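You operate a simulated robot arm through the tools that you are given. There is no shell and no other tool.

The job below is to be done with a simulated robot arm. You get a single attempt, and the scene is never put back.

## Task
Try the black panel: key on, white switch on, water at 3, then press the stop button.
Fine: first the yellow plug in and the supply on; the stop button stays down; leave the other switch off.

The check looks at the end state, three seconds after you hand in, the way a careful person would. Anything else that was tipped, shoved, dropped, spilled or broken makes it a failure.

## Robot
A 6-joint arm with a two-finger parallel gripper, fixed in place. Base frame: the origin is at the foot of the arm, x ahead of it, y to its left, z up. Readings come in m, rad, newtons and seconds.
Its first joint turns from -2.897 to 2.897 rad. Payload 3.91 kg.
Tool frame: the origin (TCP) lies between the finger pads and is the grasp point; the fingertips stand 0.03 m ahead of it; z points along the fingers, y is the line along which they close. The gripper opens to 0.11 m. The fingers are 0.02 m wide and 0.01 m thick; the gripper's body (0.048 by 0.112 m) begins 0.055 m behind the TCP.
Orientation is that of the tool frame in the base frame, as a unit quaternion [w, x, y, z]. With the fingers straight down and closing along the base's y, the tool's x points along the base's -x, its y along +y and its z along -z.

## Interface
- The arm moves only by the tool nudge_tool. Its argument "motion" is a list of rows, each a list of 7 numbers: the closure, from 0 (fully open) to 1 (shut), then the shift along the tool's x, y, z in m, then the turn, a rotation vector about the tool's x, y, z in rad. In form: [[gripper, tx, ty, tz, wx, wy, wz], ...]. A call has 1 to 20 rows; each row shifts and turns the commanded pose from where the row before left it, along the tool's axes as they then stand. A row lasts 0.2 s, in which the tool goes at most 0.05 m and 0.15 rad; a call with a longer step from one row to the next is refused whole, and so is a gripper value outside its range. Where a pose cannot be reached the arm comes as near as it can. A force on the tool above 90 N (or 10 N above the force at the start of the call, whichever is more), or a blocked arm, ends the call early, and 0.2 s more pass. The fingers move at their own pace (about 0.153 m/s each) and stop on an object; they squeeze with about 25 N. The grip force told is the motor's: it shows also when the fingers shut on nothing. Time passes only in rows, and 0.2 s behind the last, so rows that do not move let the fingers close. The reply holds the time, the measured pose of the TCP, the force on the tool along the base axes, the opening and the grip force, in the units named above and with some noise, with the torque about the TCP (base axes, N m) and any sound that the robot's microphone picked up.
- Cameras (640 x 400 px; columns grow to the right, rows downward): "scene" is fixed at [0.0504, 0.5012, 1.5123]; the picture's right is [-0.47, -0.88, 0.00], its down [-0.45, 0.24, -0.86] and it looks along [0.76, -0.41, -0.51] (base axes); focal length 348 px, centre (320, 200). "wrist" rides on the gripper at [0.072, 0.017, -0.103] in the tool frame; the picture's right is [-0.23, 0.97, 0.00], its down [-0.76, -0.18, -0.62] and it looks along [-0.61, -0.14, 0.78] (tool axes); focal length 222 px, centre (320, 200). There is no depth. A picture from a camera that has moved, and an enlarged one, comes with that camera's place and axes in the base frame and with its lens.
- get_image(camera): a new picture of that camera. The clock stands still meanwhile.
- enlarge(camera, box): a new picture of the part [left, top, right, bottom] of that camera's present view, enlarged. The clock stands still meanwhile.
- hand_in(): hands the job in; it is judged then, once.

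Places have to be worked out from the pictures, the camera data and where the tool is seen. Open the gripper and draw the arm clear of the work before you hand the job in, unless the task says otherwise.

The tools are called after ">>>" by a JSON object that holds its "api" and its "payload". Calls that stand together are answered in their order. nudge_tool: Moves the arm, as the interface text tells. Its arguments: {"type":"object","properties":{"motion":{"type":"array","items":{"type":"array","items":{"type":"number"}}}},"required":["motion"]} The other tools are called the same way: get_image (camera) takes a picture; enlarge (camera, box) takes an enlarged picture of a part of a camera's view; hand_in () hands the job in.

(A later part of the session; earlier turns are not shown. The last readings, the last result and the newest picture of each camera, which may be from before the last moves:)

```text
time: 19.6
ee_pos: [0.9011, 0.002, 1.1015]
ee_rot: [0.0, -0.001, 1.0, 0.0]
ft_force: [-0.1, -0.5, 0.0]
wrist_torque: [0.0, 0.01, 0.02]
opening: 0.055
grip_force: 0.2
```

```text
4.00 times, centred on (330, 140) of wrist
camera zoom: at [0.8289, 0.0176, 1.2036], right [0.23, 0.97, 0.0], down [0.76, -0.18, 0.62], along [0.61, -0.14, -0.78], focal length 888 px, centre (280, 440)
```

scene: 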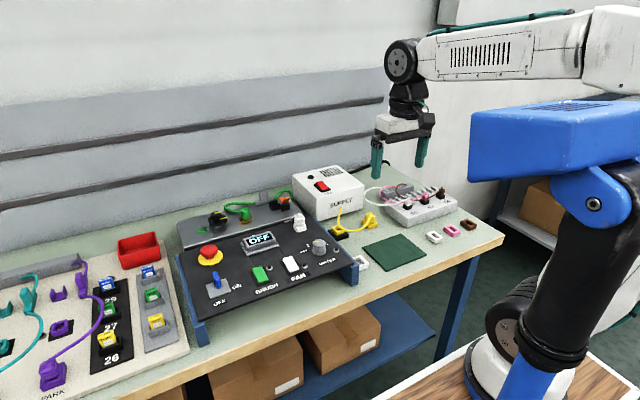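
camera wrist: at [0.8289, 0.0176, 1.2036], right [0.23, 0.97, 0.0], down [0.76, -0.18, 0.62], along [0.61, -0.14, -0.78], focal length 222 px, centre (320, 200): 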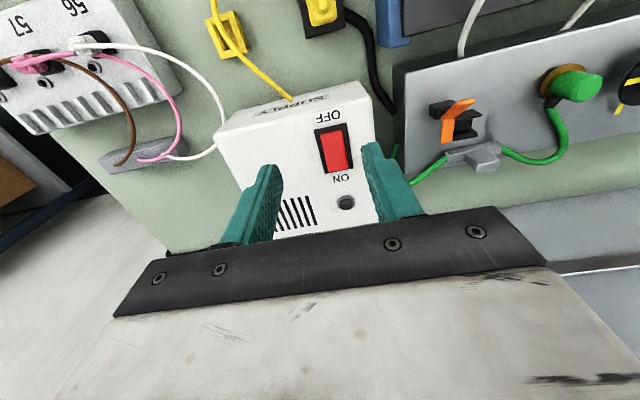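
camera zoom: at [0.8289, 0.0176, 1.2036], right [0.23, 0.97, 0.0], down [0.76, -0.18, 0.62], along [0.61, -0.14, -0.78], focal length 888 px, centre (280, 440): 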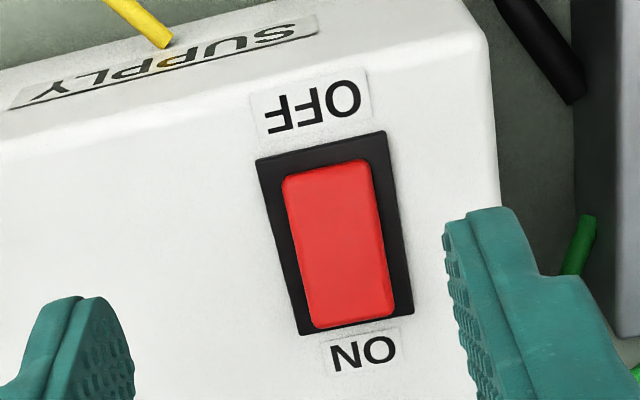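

I place the rocker's centre at about (0.955, 0.007), its raised end near x=0.977 and z≈0.958. I close the gripper and move above the ON half at about x=0.970, y=0.009, with tips around z=0.98.

>>> {"api": "nudge_tool", "payload": {"motion": [[1, -0.023, 0.002, 0.02, 0, 0, 0], [1, -0.023, 0.002, 0.03, 0, 0, 0], [1, -0.023, 0.0025, 0.03, 0, 0, 0], [1, 0, 0, 0.01, 0, 0, 0], [1, 0, 0, 0, 0, 0, 0]]}}

>>> {"api": "get_image", "payload": {"camera": "wrist"}}

>>> {"api": "enlarge", "payload": {"camera": "scene", "box": [296, 155, 360, 195]}}

```text
time: 20.8
ee_pos: [0.9705, 0.0091, 1.0118]
ee_rot: [0.0, 0.001, 1.0, 0.001]
ft_force: [0.3, -0.4, 0.2]
wrist_torque: [0.01, 0.02, 0.01]
opening: 0.0003
grip_force: 25.1
```

```text
taken
camera wrist: at [0.8975, 0.0238, 1.1142], right [0.23, 0.97, 0.0], down [0.76, -0.18, 0.62], along [0.61, -0.14, -0.78], focal length 222 px, centre (320, 200)
```

wrist: 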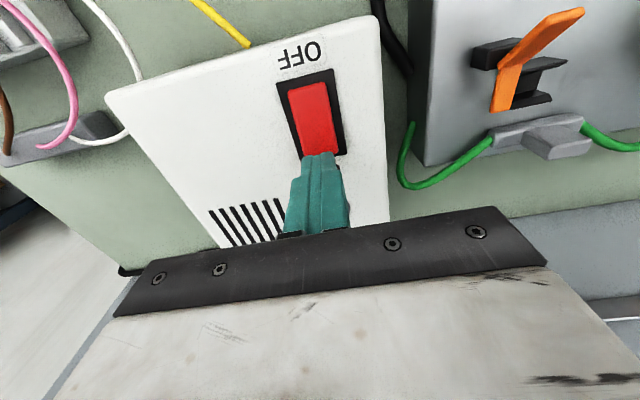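

```text
10.00 times, centred on (328, 175) of scene
camera zoom: at [0.0504, 0.5012, 1.5123], right [-0.47, -0.88, 0.0], down [-0.45, 0.24, -0.86], along [0.76, -0.41, -0.51], focal length 3478 px, centre (240, 450)
```

zoom: 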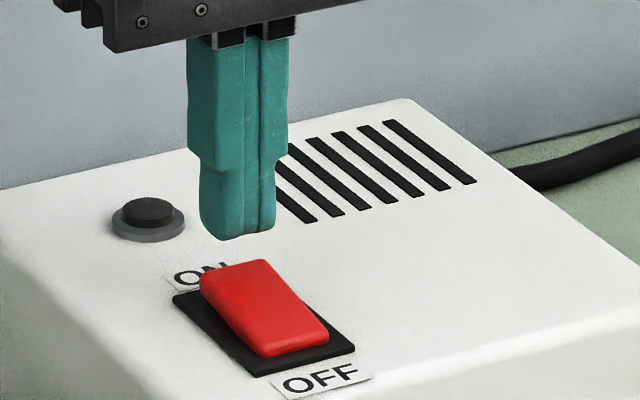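

The closed tips are lined up above the ON half of the rocker. I descend to just above contact, then press in small steps.

>>> {"api": "nudge_tool", "payload": {"motion": [[1, 0, 0, 0.008, 0, 0, 0], [1, 0, 0, 0.008, 0, 0, 0], [1, 0, 0, 0.004, 0, 0, 0], [1, 0, 0, 0.003, 0, 0, 0], [1, 0, 0, 0, 0, 0, 0]]}}

>>> {"api": "enlarge", "payload": {"camera": "scene", "box": [296, 155, 360, 195]}}

```text
time: 22.0
ee_pos: [0.9691, 0.0086, 0.9943]
ee_rot: [0.005, 0.001, 1.0, 0.0]
ft_force: [8.6, 2.0, 53.3]
wrist_torque: [0.0, 0.19, -0.32]
opening: 0.0002
grip_force: 25.1
```

```text
10.00 times, centred on (328, 175) of scene
camera zoom: at [0.0504, 0.5012, 1.5123], right [-0.47, -0.88, 0.0], down [-0.45, 0.24, -0.86], along [0.76, -0.41, -0.51], focal length 3478 px, centre (240, 450)
```

zoom: 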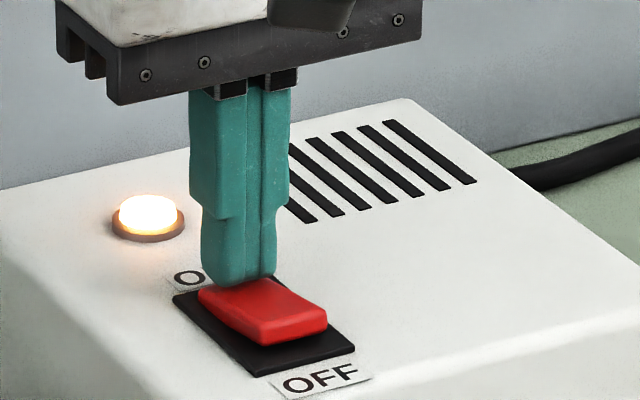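

The supply's lamp is lit and the ON end is down under 53 N. I lift off and check that it latched.

>>> {"api": "nudge_tool", "payload": {"motion": [[1, 0, 0, -0.02, 0, 0, 0], [1, 0, 0, -0.04, 0, 0, 0], [1, 0, 0, -0.04, 0, 0, 0], [1, 0, 0, 0, 0, 0, 0]]}}

>>> {"api": "get_image", "payload": {"camera": "scene"}}

>>> {"api": "enlarge", "payload": {"camera": "scene", "box": [296, 155, 360, 195]}}

>>> {"api": "enlarge", "payload": {"camera": "scene", "box": [190, 215, 350, 315]}}

```text
time: 23.0
ee_pos: [0.971, 0.0081, 1.0881]
ee_rot: [0.0, 0.001, 1.0, 0.0]
ft_force: [0.3, -0.2, 0.5]
wrist_torque: [0.04, -0.01, -0.03]
opening: 0.0
grip_force: 25.3
```

```text
taken
```

scene: 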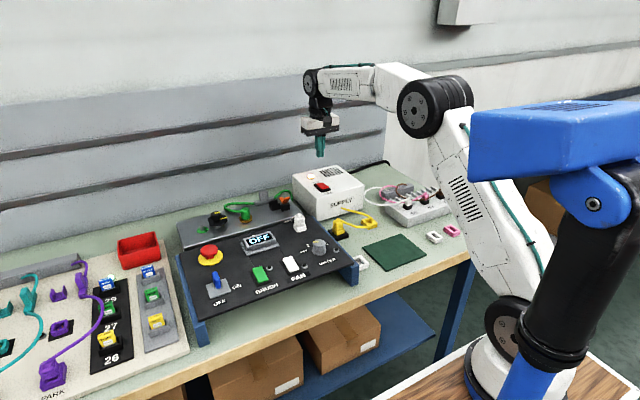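

```text
10.00 times, centred on (328, 175) of scene
camera zoom: at [0.0504, 0.5012, 1.5123], right [-0.47, -0.88, 0.0], down [-0.45, 0.24, -0.86], along [0.76, -0.41, -0.51], focal length 3478 px, centre (240, 450)
```

zoom: 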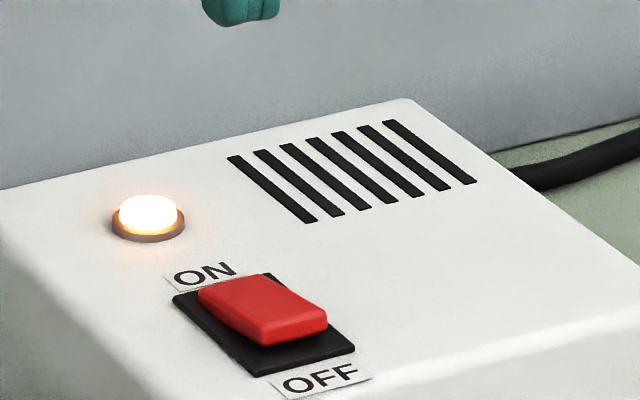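

```text
4.00 times, centred on (270, 265) of scene
camera zoom: at [0.0504, 0.5012, 1.5123], right [-0.47, -0.88, 0.0], down [-0.45, 0.24, -0.86], along [0.76, -0.41, -0.51], focal length 1391 px, centre (520, -60)
```

zoom: 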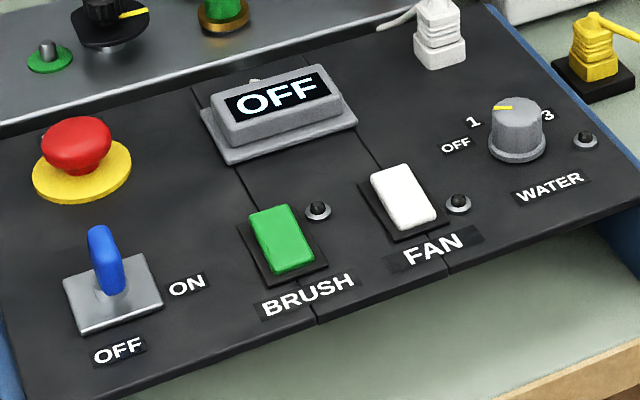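

Supply is latched on with its lamp lit. Next is the key: I travel at height over the panel to the key, opening the gripper part way.

>>> {"api": "nudge_tool", "payload": {"motion": [[0.6, 0.015, 0.02, -0.02, 0, 0, 0], [0.6, 0.027, 0.0346, 0, 0, 0, 0], [0.6, 0.027, 0.0346, 0, 0, 0, 0], [0.6, 0.027, 0.0346, 0, 0, 0, 0], [0.6, 0.027, 0.0346, 0, 0, 0, 0], [0.6, 0.027, 0.0346, 0, 0, 0, 0], [0.6, 0.027, 0.0346, 0, 0, 0, 0], [0.6, 0.027, 0.0346, 0, 0, 0, 0], [0.6, 0.027, 0.0346, 0, 0, 0, 0], [0.6, 0.027, 0.0346, 0, 0, 0, 0], [0.6, 0.027, 0.0346, 0, 0, 0, 0], [0.6, 0.026, 0.035, 0, 0, 0, 0], [0.6, 0, 0, 0, 0, 0, 0]]}}

>>> {"api": "get_image", "payload": {"camera": "wrist"}}

>>> {"api": "enlarge", "payload": {"camera": "wrist", "box": [240, 60, 432, 180]}}

>>> {"api": "enlarge", "payload": {"camera": "scene", "box": [192, 262, 256, 302]}}

```text
time: 25.8
ee_pos: [0.6578, 0.4091, 1.1074]
ee_rot: [-0.001, 0.001, 1.0, 0.0]
ft_force: [0.9, 0.7, -0.2]
wrist_torque: [0.02, -0.03, 0.02]
opening: 0.044
grip_force: 0.2
```

```text
taken
camera wrist: at [0.586, 0.4234, 1.2091], right [0.23, 0.97, 0.0], down [0.76, -0.18, 0.62], along [0.61, -0.14, -0.78], focal length 222 px, centre (320, 200)
```

wrist: 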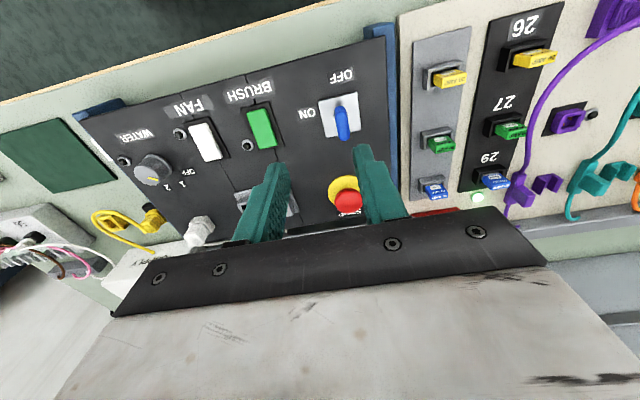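

```text
3.33 times, centred on (336, 120) of wrist
camera zoom: at [0.586, 0.4234, 1.2091], right [0.23, 0.97, 0.0], down [0.76, -0.18, 0.62], along [0.61, -0.14, -0.78], focal length 740 px, centre (267, 467)
```

zoom: 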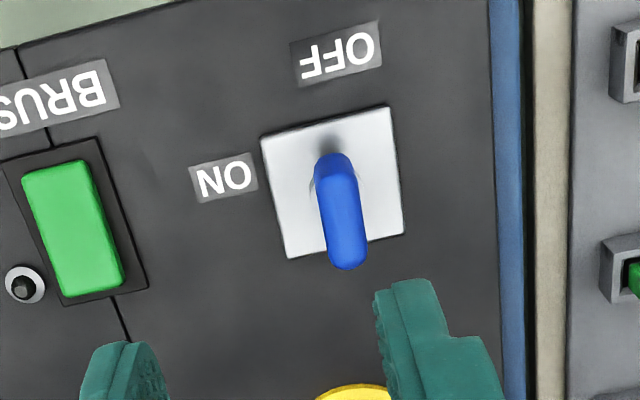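

```text
10.00 times, centred on (224, 282) of scene
camera zoom: at [0.0504, 0.5012, 1.5123], right [-0.47, -0.88, 0.0], down [-0.45, 0.24, -0.86], along [0.76, -0.41, -0.51], focal length 3478 px, centre (1280, -620)
```

zoom: 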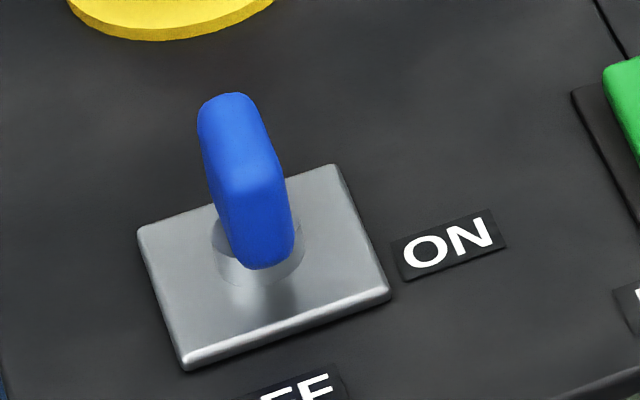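

The key's blade lies along x (pointing at OFF) with its axis at the plate centre, about (0.6805, 0.4273), and its head spans z≈0.935–0.958. ON is on the -y side, a 90° counter-clockwise turn seen from above. I move over it and look before gripping.

>>> {"api": "nudge_tool", "payload": {"motion": [[0.6, -0.011, 0.009, 0.02, 0, 0, 0], [0.6, -0.011, 0.009, 0.02, 0, 0, 0], [0.6, 0, 0, 0.03, 0, 0, 0], [0.6, 0, 0, 0.03, 0, 0, 0], [0.6, 0, 0, 0, 0, 0, 0]]}}

>>> {"api": "enlarge", "payload": {"camera": "wrist", "box": [220, 60, 460, 210]}}

>>> {"api": "enlarge", "payload": {"camera": "scene", "box": [184, 252, 264, 302]}}

```text
time: 27.0
ee_pos: [0.68, 0.4274, 1.0084]
ee_rot: [0.0, 0.001, 1.0, 0.0]
ft_force: [-0.5, 0.0, 0.4]
wrist_torque: [-0.01, 0.02, 0.01]
opening: 0.0441
grip_force: 0.0
```

```text
2.67 times, centred on (340, 135) of wrist
camera zoom: at [0.6077, 0.4419, 1.1111], right [0.23, 0.97, 0.0], down [0.76, -0.18, 0.62], along [0.61, -0.14, -0.78], focal length 592 px, centre (267, 373)
```

zoom: 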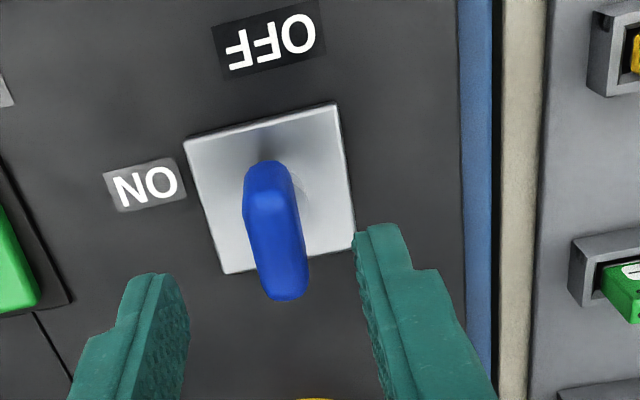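

```text
8.00 times, centred on (224, 277) of scene
camera zoom: at [0.0504, 0.5012, 1.5123], right [-0.47, -0.88, 0.0], down [-0.45, 0.24, -0.86], along [0.76, -0.41, -0.51], focal length 2783 px, centre (1088, -416)
```

zoom: 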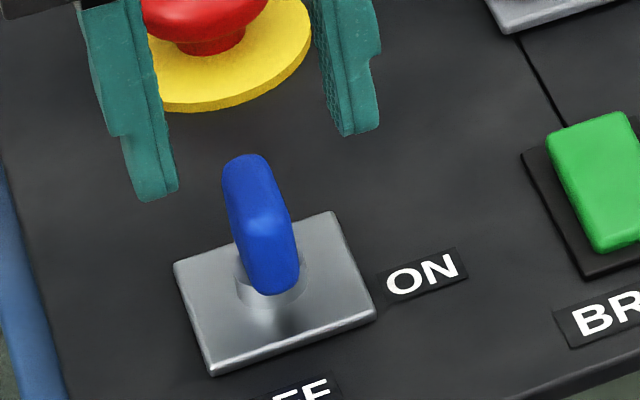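

The key sits about 2 mm to +y and 1 mm to +x of the tool axis. I correct for that, lower until the tips flank the head, and close.

>>> {"api": "nudge_tool", "payload": {"motion": [[0.6, -0.001, 0.002, 0.015, 0, 0, 0], [0.6, 0, 0, 0.015, 0, 0, 0], [0.6, 0, 0, 0.009, 0, 0, 0], [0.6, 0, 0, 0, 0, 0, 0], [0.8, 0, 0, 0, 0, 0, 0], [1, 0, 0, 0, 0, 0, 0], [1, 0, 0, 0, 0, 0, 0]]}}

>>> {"api": "enlarge", "payload": {"camera": "scene", "box": [184, 252, 264, 302]}}

>>> {"api": "enlarge", "payload": {"camera": "wrist", "box": [220, 60, 460, 210]}}

```text
time: 28.6
ee_pos: [0.6817, 0.4294, 0.9693]
ee_rot: [0.0, 0.001, 1.0, 0.0]
ft_force: [-0.5, -0.3, -3.5]
wrist_torque: [0.07, -0.6, -0.02]
opening: 0.0138
grip_force: 44.7
```

```text
8.00 times, centred on (224, 277) of scene
camera zoom: at [0.0504, 0.5012, 1.5123], right [-0.47, -0.88, 0.0], down [-0.45, 0.24, -0.86], along [0.76, -0.41, -0.51], focal length 2783 px, centre (1088, -416)
```

zoom: 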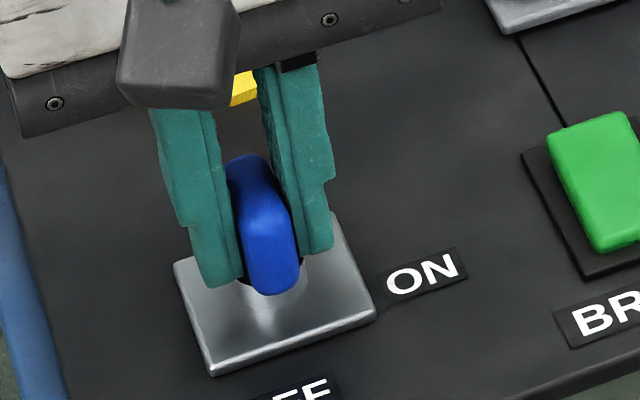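

```text
2.67 times, centred on (340, 135) of wrist
camera zoom: at [0.6091, 0.4447, 1.0721], right [0.23, 0.97, 0.0], down [0.76, -0.18, 0.62], along [0.61, -0.14, -0.78], focal length 592 px, centre (267, 373)
```

zoom: 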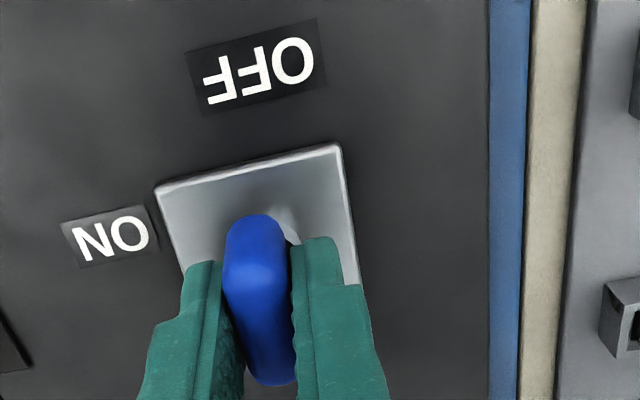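

The key is held squarely (13.8 mm, almost no side load). I begin turning counter-clockwise seen from above (negative about the tool's z) and watch the torque.

>>> {"api": "nudge_tool", "payload": {"motion": [[1, 0, 0, 0, 0, 0, -0.07], [1, 0, 0, 0, 0, 0, -0.1], [1, 0, 0, 0, 0, 0, -0.1], [1, 0, 0, 0, 0, 0, -0.1]]}}

>>> {"api": "enlarge", "payload": {"camera": "scene", "box": [184, 252, 264, 302]}}

```text
time: 29.6
ee_pos: [0.6814, 0.4293, 0.9702]
ee_rot: [-0.001, -0.183, 0.983, 0.0]
ft_force: [0.9, 0.7, 1.3]
wrist_torque: [-0.02, 0.16, -1.7]
opening: 0.0218
grip_force: 44.8
```

```text
8.00 times, centred on (224, 277) of scene
camera zoom: at [0.0504, 0.5012, 1.5123], right [-0.47, -0.88, 0.0], down [-0.45, 0.24, -0.86], along [0.76, -0.41, -0.51], focal length 2783 px, centre (1088, -416)
```

zoom: 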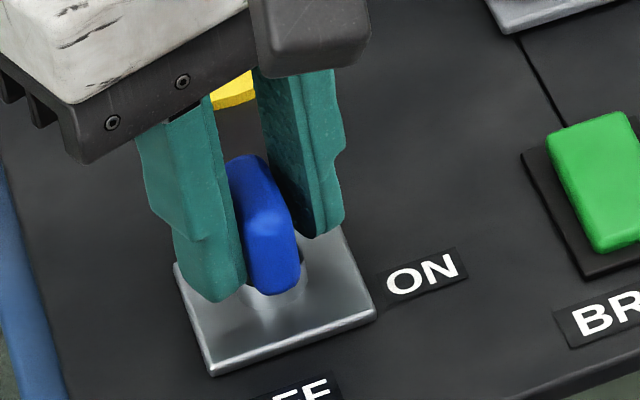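

The gripper turned 21° but the key did not move; it resisted with 1.7 N m while the blade wedged the fingers open, which looks like a hard stop. I turn back to square and look closely at the key before trying anything else.

>>> {"api": "nudge_tool", "payload": {"motion": [[1, 0, 0, 0, 0, 0, 0.1], [1, 0, 0, 0, 0, 0, 0.1], [1, 0, 0, 0, 0, 0, 0.1], [1, 0, 0, 0, 0, 0, 0.07], [1, 0, 0, 0, 0, 0, 0], [1, 0, 0, 0, 0, 0, 0]]}}

>>> {"api": "enlarge", "payload": {"camera": "scene", "box": [192, 257, 256, 297]}}

```text
time: 31.0
ee_pos: [0.6809, 0.43, 0.9703]
ee_rot: [-0.001, 0.001, 1.0, 0.0]
ft_force: [1.4, 4.3, 5.5]
wrist_torque: [-0.19, 0.58, -0.03]
opening: 0.014
grip_force: 45.2
```

```text
10.00 times, centred on (224, 277) of scene
camera zoom: at [0.0504, 0.5012, 1.5123], right [-0.47, -0.88, 0.0], down [-0.45, 0.24, -0.86], along [0.76, -0.41, -0.51], focal length 3478 px, centre (1280, -570)
```

zoom: 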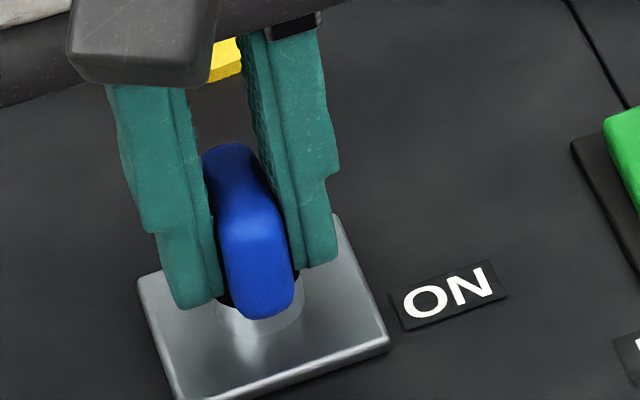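

The key is unharmed and square again. A key that is vertical for OFF may turn clockwise to ON (its far end swinging to the right), so I try a small clockwise turn and check torque and opening.

>>> {"api": "nudge_tool", "payload": {"motion": [[1, 0, 0, 0, 0, 0, 0.05], [1, 0, 0, 0, 0, 0, 0.08], [1, 0, 0, 0, 0, 0, 0.08]]}}

>>> {"api": "enlarge", "payload": {"camera": "scene", "box": [192, 257, 256, 297]}}

```text
time: 31.8
ee_pos: [0.6808, 0.4287, 0.9694]
ee_rot: [0.0, 0.106, 0.994, 0.0]
ft_force: [-3.6, 4.3, 2.9]
wrist_torque: [-0.31, -1.28, -0.03]
opening: 0.0136
grip_force: 45.2
```

```text
10.00 times, centred on (224, 277) of scene
camera zoom: at [0.0504, 0.5012, 1.5123], right [-0.47, -0.88, 0.0], down [-0.45, 0.24, -0.86], along [0.76, -0.41, -0.51], focal length 3478 px, centre (1280, -570)
```

zoom: 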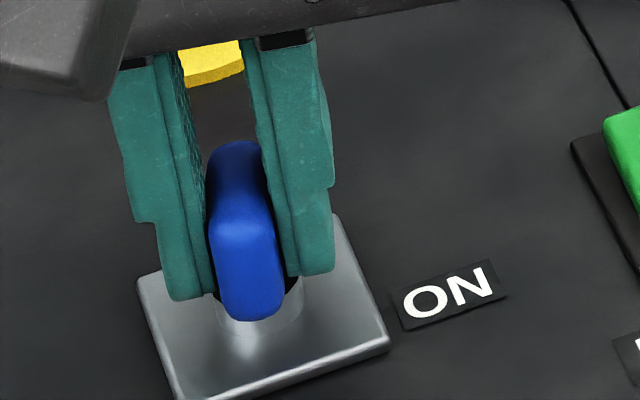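

The key turns freely clockwise (the opening stayed at 13.6 mm and the blade turned with the fingers). I continue clockwise towards 90°.

>>> {"api": "nudge_tool", "payload": {"motion": [[1, 0, 0, 0, 0, 0, 0.12], [1, 0, 0, 0, 0, 0, 0.12], [1, 0, 0, 0, 0, 0, 0.12], [1, 0, 0, 0, 0, 0, 0.12], [1, 0, 0, 0, 0, 0, 0.12], [1, 0, 0, 0, 0, 0, 0.12], [1, 0, 0, 0, 0, 0, 0.12], [1, 0, 0, 0, 0, 0, 0.12], [1, 0, 0, 0, 0, 0, 0.12], [1, 0, 0, 0, 0, 0, 0]]}}

>>> {"api": "enlarge", "payload": {"camera": "scene", "box": [192, 257, 256, 297]}}

>>> {"api": "enlarge", "payload": {"camera": "scene", "box": [190, 215, 350, 315]}}

```text
time: 34.0
ee_pos: [0.6817, 0.4285, 0.9684]
ee_rot: [0.001, 0.602, 0.798, -0.001]
ft_force: [-14.8, -18.3, -2.7]
wrist_torque: [-0.6, -0.22, 1.38]
opening: 0.0187
grip_force: 44.8
```

```text
10.00 times, centred on (224, 277) of scene
camera zoom: at [0.0504, 0.5012, 1.5123], right [-0.47, -0.88, 0.0], down [-0.45, 0.24, -0.86], along [0.76, -0.41, -0.51], focal length 3478 px, centre (1280, -570)
```

zoom: 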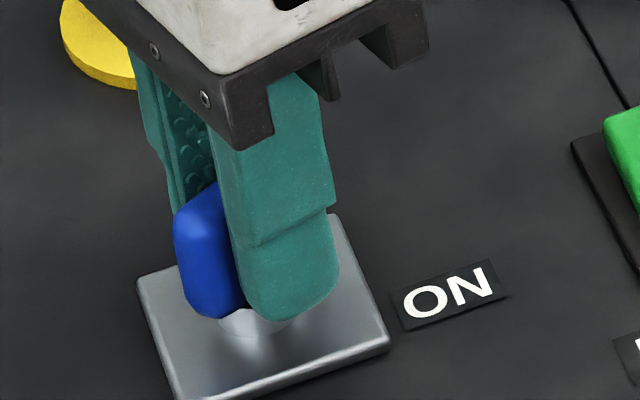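

```text
4.00 times, centred on (270, 265) of scene
camera zoom: at [0.0504, 0.5012, 1.5123], right [-0.47, -0.88, 0.0], down [-0.45, 0.24, -0.86], along [0.76, -0.41, -0.51], focal length 1391 px, centre (520, -60)
```

zoom: 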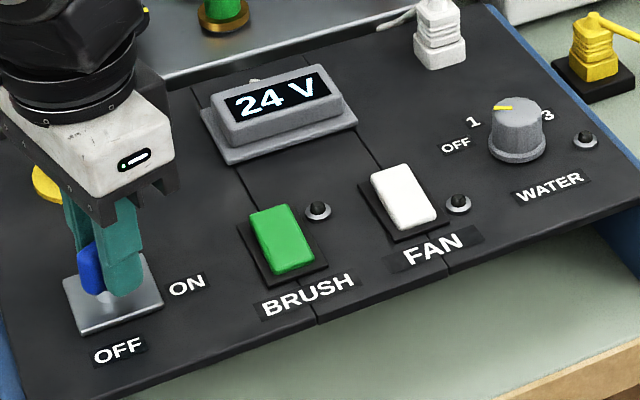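

The display now reads "24 V", so the key is on; the rising torque and the fingers wedged to 18.7 mm show it reached its ON stop at about 60°. I back off 0.22 rad so the fingers sit flat on the blade without force.

>>> {"api": "nudge_tool", "payload": {"motion": [[1, 0, 0, 0, 0, 0, -0.08], [1, 0, 0, 0, 0, 0, -0.08], [1, 0, 0, 0, 0, 0, -0.06], [1, 0, 0, 0, 0, 0, 0]]}}

>>> {"api": "enlarge", "payload": {"camera": "scene", "box": [190, 215, 350, 315]}}

```text
time: 35.0
ee_pos: [0.681, 0.4302, 0.9704]
ee_rot: [0.0, 0.51, 0.86, -0.001]
ft_force: [-27.7, -13.0, -7.8]
wrist_torque: [-0.1, 0.18, 0.82]
opening: 0.014
grip_force: 44.9
```

```text
4.00 times, centred on (270, 265) of scene
camera zoom: at [0.0504, 0.5012, 1.5123], right [-0.47, -0.88, 0.0], down [-0.45, 0.24, -0.86], along [0.76, -0.41, -0.51], focal length 1391 px, centre (520, -60)
```

zoom: 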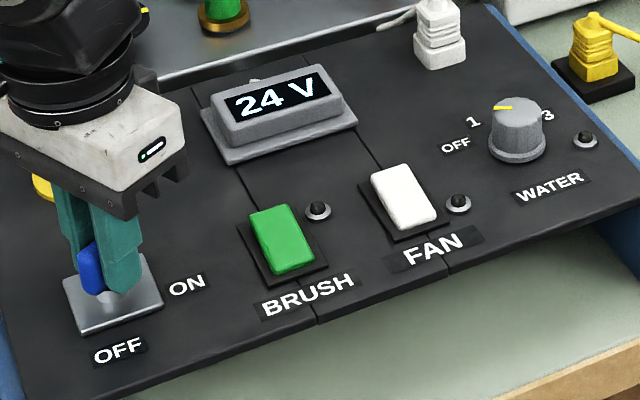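

The display still shows 24 V. There is a 30 N side load along the closing line, so I shift 4 mm along the tool's -y to relieve it before opening.

>>> {"api": "nudge_tool", "payload": {"motion": [[1, 0, -0.002, 0, 0, 0, 0], [1, 0, -0.002, 0, 0, 0, 0], [1, 0, 0, 0, 0, 0, 0]]}}

```text
time: 35.8
ee_pos: [0.6815, 0.4295, 0.9708]
ee_rot: [0.001, 0.511, 0.86, 0.001]
ft_force: [13.1, 18.5, -17.7]
wrist_torque: [-0.33, 0.15, 0.95]
opening: 0.0138
grip_force: 45.0
```

That overshot slightly (now +20 N), so I move back 1.6 mm and ease the turn by 0.03 rad, then read again.

>>> {"api": "nudge_tool", "payload": {"motion": [[1, 0, 0.0016, 0, 0, 0, -0.03], [1, 0, 0, 0, 0, 0, 0]]}}

```text
time: 36.4
ee_pos: [0.6806, 0.4307, 0.9696]
ee_rot: [-0.001, 0.498, 0.867, 0.002]
ft_force: [13.4, 21.4, -7.1]
wrist_torque: [0.64, 0.87, -0.01]
opening: 0.014
grip_force: 44.9
```

Torque is now zero; a residual 22 N remains along the closing line, so I shift 1.6 mm more, then open and rise.

>>> {"api": "nudge_tool", "payload": {"motion": [[1, 0, 0.0016, 0, 0, 0, 0], [1, 0, 0, 0, 0, 0, 0]]}}

```text
time: 37.0
ee_pos: [0.6794, 0.4307, 0.9691]
ee_rot: [0.0, 0.498, 0.867, 0.0]
ft_force: [0.6, 10.8, -0.7]
wrist_torque: [1.32, 0.45, 0.03]
opening: 0.0138
grip_force: 44.6
```

The loads are now small, so I open part way and rise straight up, then check the key and display.

>>> {"api": "nudge_tool", "payload": {"motion": [[0.7, 0, 0, 0, 0, 0, 0], [0.6, 0, 0, 0, 0, 0, 0], [0.6, 0, 0, 0, 0, 0, 0], [0.6, 0, 0, -0.02, 0, 0, 0], [0.6, 0, 0, -0.04, 0, 0, 0], [0.6, 0, 0, -0.045, 0, 0, 0], [0.6, 0, 0, 0, 0, 0, 0]]}}

>>> {"api": "enlarge", "payload": {"camera": "scene", "box": [190, 215, 350, 315]}}

>>> {"api": "get_image", "payload": {"camera": "wrist"}}

```text
time: 38.6
ee_pos: [0.6842, 0.4312, 1.0752]
ee_rot: [0.0, 0.498, 0.867, 0.001]
ft_force: [-0.6, 0.4, 1.2]
wrist_torque: [-0.01, -0.02, 0.03]
opening: 0.044
grip_force: 0.1
```

```text
4.00 times, centred on (270, 265) of scene
camera zoom: at [0.0504, 0.5012, 1.5123], right [-0.47, -0.88, 0.0], down [-0.45, 0.24, -0.86], along [0.76, -0.41, -0.51], focal length 1391 px, centre (520, -60)
```

zoom: 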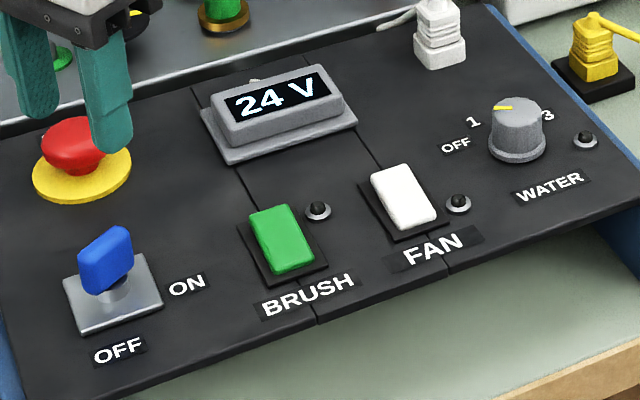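

```text
taken
camera wrist: at [0.6626, 0.4991, 1.1765], right [0.96, 0.3, 0.0], down [0.23, -0.75, 0.62], along [0.18, -0.6, -0.78], focal length 222 px, centre (320, 200)
```

wrist: 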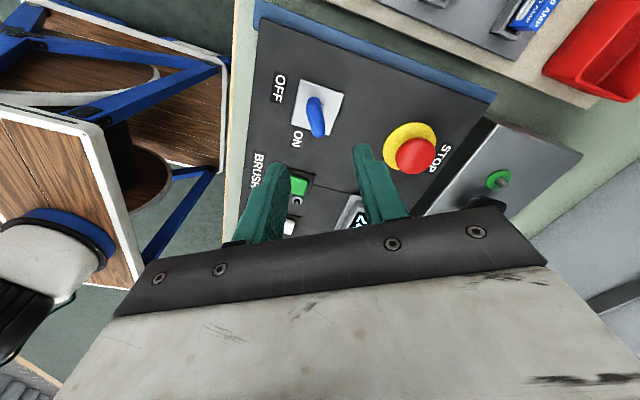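

The key stays on with "24 V" shown. Next is the white FAN rocker; I look at which end is raised.

>>> {"api": "enlarge", "payload": {"camera": "scene", "box": [270, 245, 318, 285]}}

>>> {"api": "enlarge", "payload": {"camera": "scene", "box": [240, 255, 288, 295]}}

```text
10.00 times, centred on (294, 265) of scene
camera zoom: at [0.0504, 0.5012, 1.5123], right [-0.47, -0.88, 0.0], down [-0.45, 0.24, -0.86], along [0.76, -0.41, -0.51], focal length 3478 px, centre (580, -450)
```

zoom: 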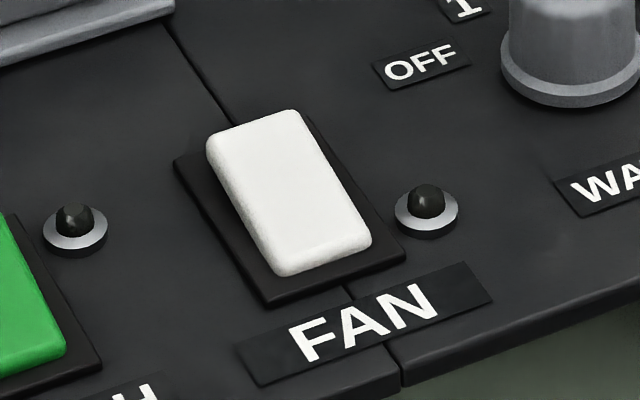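

```text
10.00 times, centred on (264, 275) of scene
camera zoom: at [0.0504, 0.5012, 1.5123], right [-0.47, -0.88, 0.0], down [-0.45, 0.24, -0.86], along [0.76, -0.41, -0.51], focal length 3478 px, centre (880, -550)
```

zoom: 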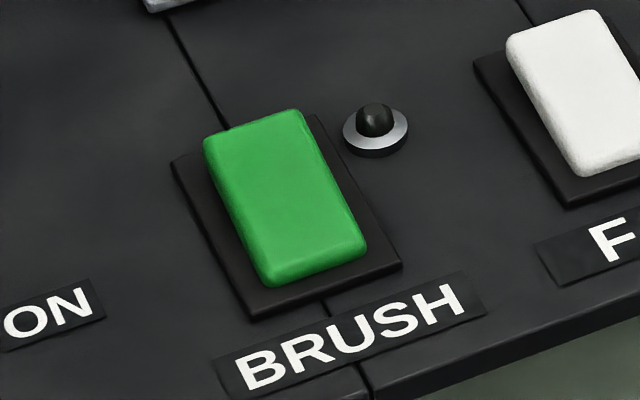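

As on the supply in its off state, the FAN rocker's far (+x) end is raised, so that is the end to press; I place it around x=0.682, y=0.2495. I turn the tool back square, close it and move above that end.

>>> {"api": "nudge_tool", "payload": {"motion": [[0.6, 0, 0, 0, 0, 0, -0.13], [0.6, 0, 0, 0, 0, 0, -0.13], [0.6, 0, 0, 0, 0, 0, -0.13], [0.6, 0, 0, 0, 0, 0, -0.13], [0.8, 0, 0, 0, 0, 0, -0.13], [1, 0, 0, 0, 0, 0, -0.13], [1, 0, 0, 0, 0, 0, -0.13], [1, 0, 0, 0, 0, 0, -0.13], [1, -0.001, -0.045, 0, 0, 0, 0], [1, 0, -0.045, 0, 0, 0, 0], [1, 0, -0.045, 0.01, 0, 0, 0], [1, 0, -0.045, 0.02, 0, 0, 0], [1, 0, 0, 0.02, 0, 0, 0], [1, 0, 0, 0, 0, 0, 0]]}}

>>> {"api": "enlarge", "payload": {"camera": "wrist", "box": [220, 60, 460, 210]}}

>>> {"api": "enlarge", "payload": {"camera": "scene", "box": [254, 230, 334, 290]}}

```text
time: 41.6
ee_pos: [0.6823, 0.2492, 1.0237]
ee_rot: [-0.001, 0.001, 1.0, 0.001]
ft_force: [0.4, 0.7, -1.2]
wrist_torque: [0.03, 0.0, -0.01]
opening: 0.0001
grip_force: 24.8
```

```text
2.67 times, centred on (340, 135) of wrist
camera zoom: at [0.61, 0.2639, 1.1257], right [0.23, 0.97, 0.0], down [0.76, -0.18, 0.62], along [0.61, -0.14, -0.78], focal length 592 px, centre (267, 373)
```

zoom: 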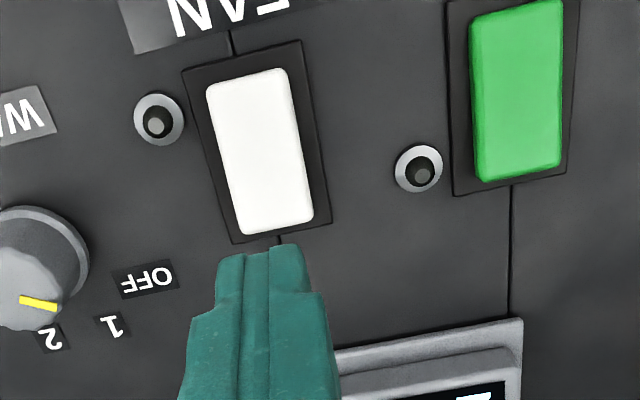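

```text
6.67 times, centred on (294, 260) of scene
camera zoom: at [0.0504, 0.5012, 1.5123], right [-0.47, -0.88, 0.0], down [-0.45, 0.24, -0.86], along [0.76, -0.41, -0.51], focal length 2319 px, centre (493, -200)
```

zoom: 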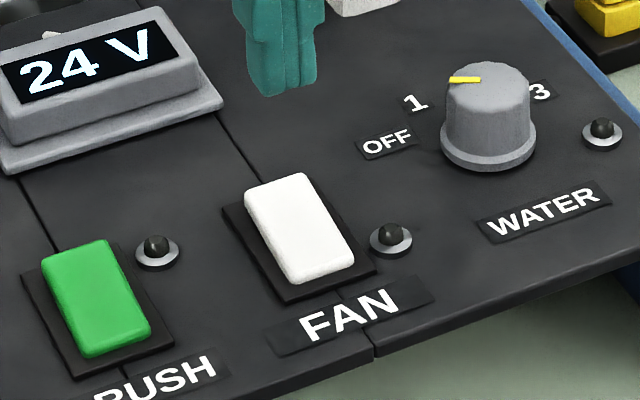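

The tips line up in y; the rocker's raised far end is about 12 mm ahead of the tool, so I move 4 mm in +x and descend to near contact.

>>> {"api": "nudge_tool", "payload": {"motion": [[1, -0.004, 0, 0.01, 0, 0, 0], [1, 0, 0, 0.015, 0, 0, 0], [1, 0, 0, 0.01, 0, 0, 0], [1, 0, 0, 0.005, 0, 0, 0], [1, 0, 0, 0, 0, 0, 0]]}}

>>> {"api": "enlarge", "payload": {"camera": "scene", "box": [254, 230, 334, 290]}}

```text
time: 42.8
ee_pos: [0.687, 0.2494, 0.9861]
ee_rot: [0.001, 0.002, 1.0, 0.0]
ft_force: [0.0, 0.0, 0.3]
wrist_torque: [-0.03, -0.03, 0.0]
opening: 0.0003
grip_force: 25.0
```

```text
6.67 times, centred on (294, 260) of scene
camera zoom: at [0.0504, 0.5012, 1.5123], right [-0.47, -0.88, 0.0], down [-0.45, 0.24, -0.86], along [0.76, -0.41, -0.51], focal length 2319 px, centre (493, -200)
```

zoom: 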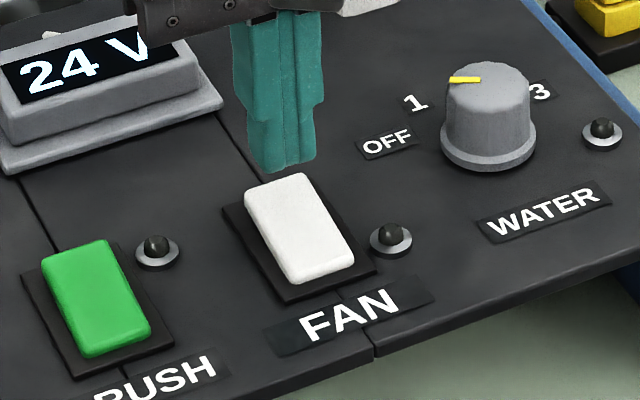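

Tips are at about z=0.956, still just above the rocker. I press down in 4 mm steps.

>>> {"api": "nudge_tool", "payload": {"motion": [[1, 0, 0, 0.004, 0, 0, 0], [1, 0, 0, 0.004, 0, 0, 0], [1, 0, 0, 0.004, 0, 0, 0], [1, 0, 0, 0, 0, 0, 0]]}}

>>> {"api": "enlarge", "payload": {"camera": "scene", "box": [254, 230, 334, 290]}}

```text
time: 43.8
ee_pos: [0.6866, 0.2499, 0.9727]
ee_rot: [0.0, 0.0, 1.0, 0.0]
ft_force: [0.5, 0.1, 0.0]
wrist_torque: [-0.02, 0.02, 0.02]
opening: 0.0
grip_force: 25.1
```

```text
6.67 times, centred on (294, 260) of scene
camera zoom: at [0.0504, 0.5012, 1.5123], right [-0.47, -0.88, 0.0], down [-0.45, 0.24, -0.86], along [0.76, -0.41, -0.51], focal length 2319 px, centre (493, -200)
```

zoom: 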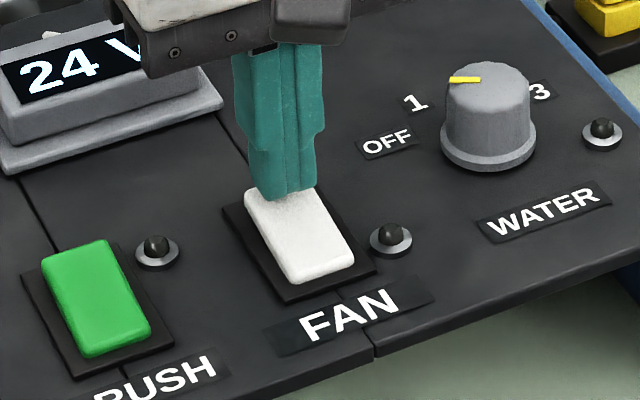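

Still no contact force at tip z≈0.943. I go on in 2–3 mm steps.

>>> {"api": "nudge_tool", "payload": {"motion": [[1, 0, 0, 0.003, 0, 0, 0], [1, 0, 0, 0.003, 0, 0, 0], [1, 0, 0, 0.002, 0, 0, 0], [1, 0, 0, 0, 0, 0, 0]]}}

>>> {"api": "enlarge", "payload": {"camera": "scene", "box": [254, 230, 334, 290]}}

```text
time: 44.8
ee_pos: [0.6864, 0.2493, 0.9649]
ee_rot: [0.001, 0.001, 1.0, 0.001]
ft_force: [5.0, 0.8, 8.5]
wrist_torque: [-0.03, -0.08, 0.0]
opening: 0.0001
grip_force: 25.0
```

```text
6.67 times, centred on (294, 260) of scene
camera zoom: at [0.0504, 0.5012, 1.5123], right [-0.47, -0.88, 0.0], down [-0.45, 0.24, -0.86], along [0.76, -0.41, -0.51], focal length 2319 px, centre (493, -200)
```

zoom: 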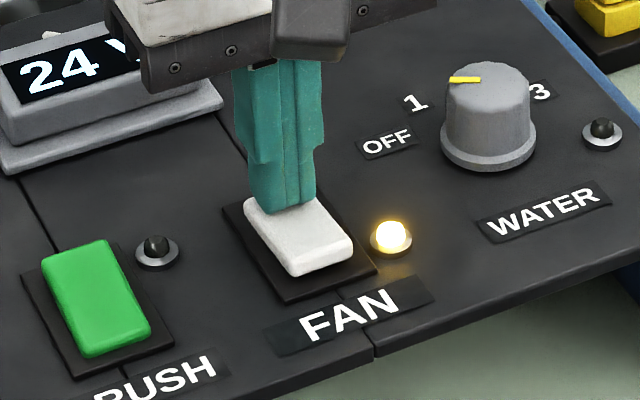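

The FAN lamp lit as the rocker toggled. I lift off, confirm it latched, and go over the water knob.

>>> {"api": "nudge_tool", "payload": {"motion": [[1, 0, 0, -0.015, 0, 0, 0], [1, 0, 0, -0.035, 0, 0, 0], [0.6, 0, 0, -0.03, 0, 0, 0], [0.45, -0.001, -0.03, 0, 0, 0, 0], [0.45, -0.001, -0.03, 0, 0, 0, 0], [0.45, -0.001, -0.03, 0, 0, 0, 0], [0.45, 0, 0, 0, 0, 0, 0]]}}

>>> {"api": "enlarge", "payload": {"camera": "wrist", "box": [220, 60, 460, 210]}}

>>> {"api": "enlarge", "payload": {"camera": "scene", "box": [190, 215, 350, 315]}}

```text
time: 46.4
ee_pos: [0.6907, 0.1594, 1.0447]
ee_rot: [0.0, 0.001, 1.0, -0.001]
ft_force: [0.6, 0.2, 0.1]
wrist_torque: [0.0, -0.03, 0.01]
opening: 0.0606
grip_force: 0.1
```

```text
2.67 times, centred on (340, 135) of wrist
camera zoom: at [0.6177, 0.1736, 1.1471], right [0.23, 0.97, 0.0], down [0.76, -0.18, 0.62], along [0.61, -0.14, -0.78], focal length 592 px, centre (267, 373)
```

zoom: 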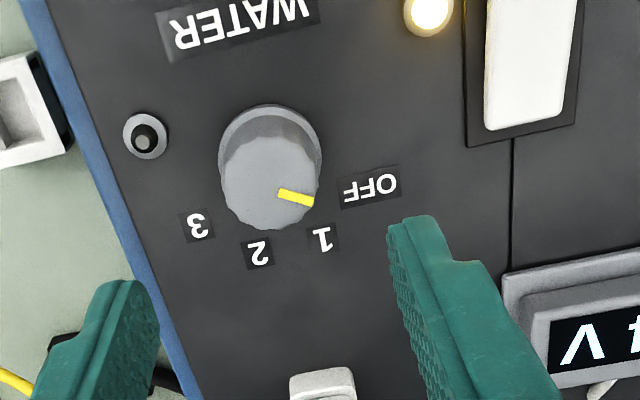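

```text
4.00 times, centred on (270, 265) of scene
camera zoom: at [0.0504, 0.5012, 1.5123], right [-0.47, -0.88, 0.0], down [-0.45, 0.24, -0.86], along [0.76, -0.41, -0.51], focal length 1391 px, centre (520, -60)
```

zoom: 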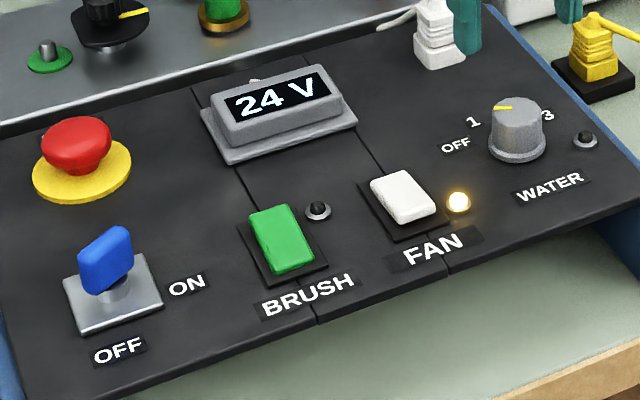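

FAN is latched on with its lamp lit, and the knob's axis coincides with the tool axis to within 1 mm, still pointing at OFF. OFF to 3 is 120° clockwise, so I first turn the tool 60° counter-clockwise to leave room.

>>> {"api": "nudge_tool", "payload": {"motion": [[0.45, 0, 0, 0, 0, 0, -0.131], [0.45, 0, 0, 0, 0, 0, -0.131], [0.45, 0, 0, 0, 0, 0, -0.131], [0.45, 0, 0, 0, 0, 0, -0.131], [0.45, 0, 0, 0, 0, 0, -0.131], [0.45, 0, 0, 0, 0, 0, -0.131], [0.45, 0, 0, 0, 0, 0, -0.131], [0.45, 0, 0, 0, 0, 0, -0.131], [0.45, 0, 0, 0, 0, 0, 0]]}}

>>> {"api": "get_image", "payload": {"camera": "wrist"}}

>>> {"api": "enlarge", "payload": {"camera": "wrist", "box": [220, 60, 460, 210]}}

```text
time: 48.4
ee_pos: [0.689, 0.1585, 1.0448]
ee_rot: [0.0, -0.501, 0.865, 0.0]
ft_force: [-0.2, 0.2, -1.0]
wrist_torque: [0.02, -0.03, 0.02]
opening: 0.0606
grip_force: 0.0
```

```text
taken
camera wrist: at [0.6384, 0.1025, 1.1472], right [-0.73, 0.68, 0.0], down [0.53, 0.57, 0.62], along [0.43, 0.46, -0.78], focal length 222 px, centre (320, 200)
```

wrist: 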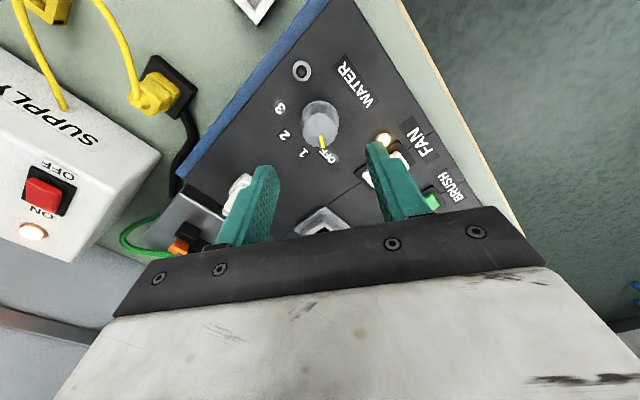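

```text
2.67 times, centred on (340, 135) of wrist
camera zoom: at [0.6384, 0.1025, 1.1472], right [-0.73, 0.68, 0.0], down [0.53, 0.57, 0.62], along [0.43, 0.46, -0.78], focal length 592 px, centre (267, 373)
```

zoom: 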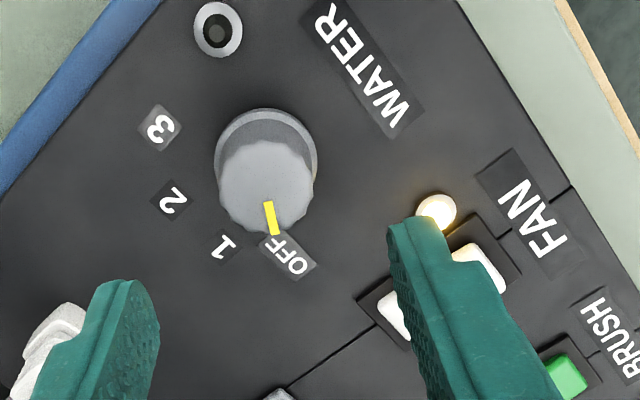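

Still centred on the knob with both fingers clear of the FAN lamp and the white plug. I descend around the knob and check before closing.

>>> {"api": "nudge_tool", "payload": {"motion": [[0.45, 0, 0, 0.02, 0, 0, 0], [0.45, 0, 0, 0.02, 0, 0, 0], [0.45, 0, 0, 0.02, 0, 0, 0], [0.45, 0, 0, 0.016, 0, 0, 0], [0.45, 0, 0, 0, 0, 0, 0]]}}

>>> {"api": "enlarge", "payload": {"camera": "wrist", "box": [220, 60, 460, 210]}}

>>> {"api": "enlarge", "payload": {"camera": "scene", "box": [276, 220, 356, 270]}}

```text
time: 49.6
ee_pos: [0.6886, 0.1585, 0.9681]
ee_rot: [0.001, -0.5, 0.866, 0.0]
ft_force: [0.1, 0.2, -1.0]
wrist_torque: [0.04, 0.01, 0.02]
opening: 0.0605
grip_force: 0.0
```

```text
2.67 times, centred on (340, 135) of wrist
camera zoom: at [0.6382, 0.1019, 1.0707], right [-0.73, 0.68, 0.0], down [0.53, 0.57, 0.62], along [0.43, 0.46, -0.78], focal length 592 px, centre (267, 373)
```

zoom: 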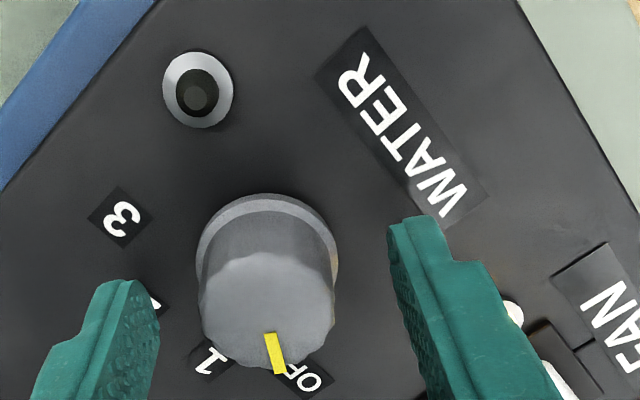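

```text
8.00 times, centred on (316, 245) of scene
camera zoom: at [0.0504, 0.5012, 1.5123], right [-0.47, -0.88, 0.0], down [-0.45, 0.24, -0.86], along [0.76, -0.41, -0.51], focal length 2783 px, centre (352, -160)
```

zoom: 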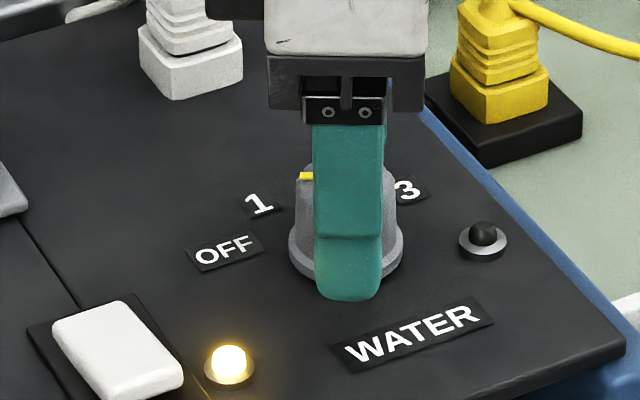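

The knob is centred between the fingers. I close on it and read the load.

>>> {"api": "nudge_tool", "payload": {"motion": [[0.6, 0, 0, 0, 0, 0, 0], [0.8, 0, 0, 0, 0, 0, 0], [1, 0, 0, 0, 0, 0, 0], [1, 0, 0, 0, 0, 0, 0]]}}

```text
time: 50.6
ee_pos: [0.6885, 0.1581, 0.9696]
ee_rot: [0.0, -0.5, 0.866, 0.0]
ft_force: [4.0, -1.9, -1.6]
wrist_torque: [-0.09, -0.21, -0.04]
opening: 0.0345
grip_force: 45.2
```

Gripped at 34.5 mm with little side load. I start turning clockwise and check that the knob follows.

>>> {"api": "nudge_tool", "payload": {"motion": [[1, 0, 0, 0, 0, 0, 0.1], [1, 0, 0, 0, 0, 0, 0.12], [1, 0, 0, 0, 0, 0, 0.12], [1, 0, 0, 0, 0, 0, 0]]}}

>>> {"api": "enlarge", "payload": {"camera": "wrist", "box": [220, 60, 460, 210]}}

>>> {"api": "enlarge", "payload": {"camera": "scene", "box": [276, 220, 356, 270]}}

```text
time: 51.6
ee_pos: [0.6892, 0.1587, 0.9694]
ee_rot: [0.0, -0.345, 0.939, 0.0]
ft_force: [3.5, -4.4, -0.9]
wrist_torque: [0.05, -0.42, -0.03]
opening: 0.0346
grip_force: 45.3
```

```text
2.67 times, centred on (340, 135) of wrist
camera zoom: at [0.6228, 0.1223, 1.0708], right [-0.46, 0.89, 0.0], down [0.7, 0.36, 0.62], along [0.55, 0.29, -0.78], focal length 592 px, centre (267, 373)
```

zoom: 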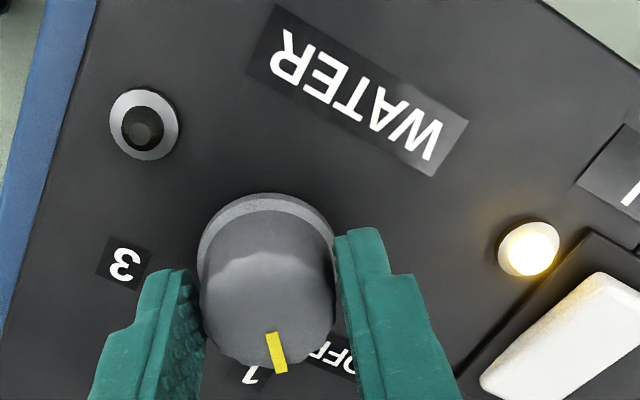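

```text
8.00 times, centred on (316, 245) of scene
camera zoom: at [0.0504, 0.5012, 1.5123], right [-0.47, -0.88, 0.0], down [-0.45, 0.24, -0.86], along [0.76, -0.41, -0.51], focal length 2783 px, centre (352, -160)
```

zoom: 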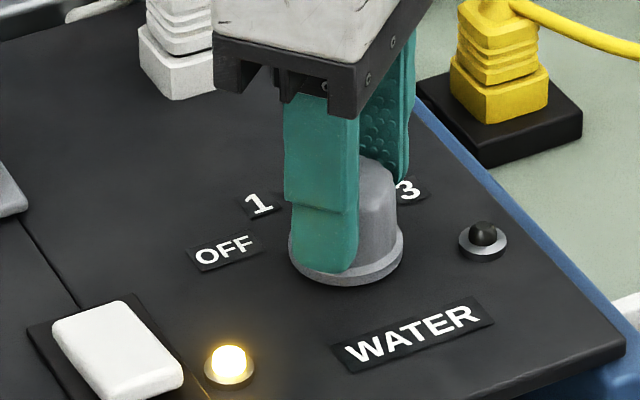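

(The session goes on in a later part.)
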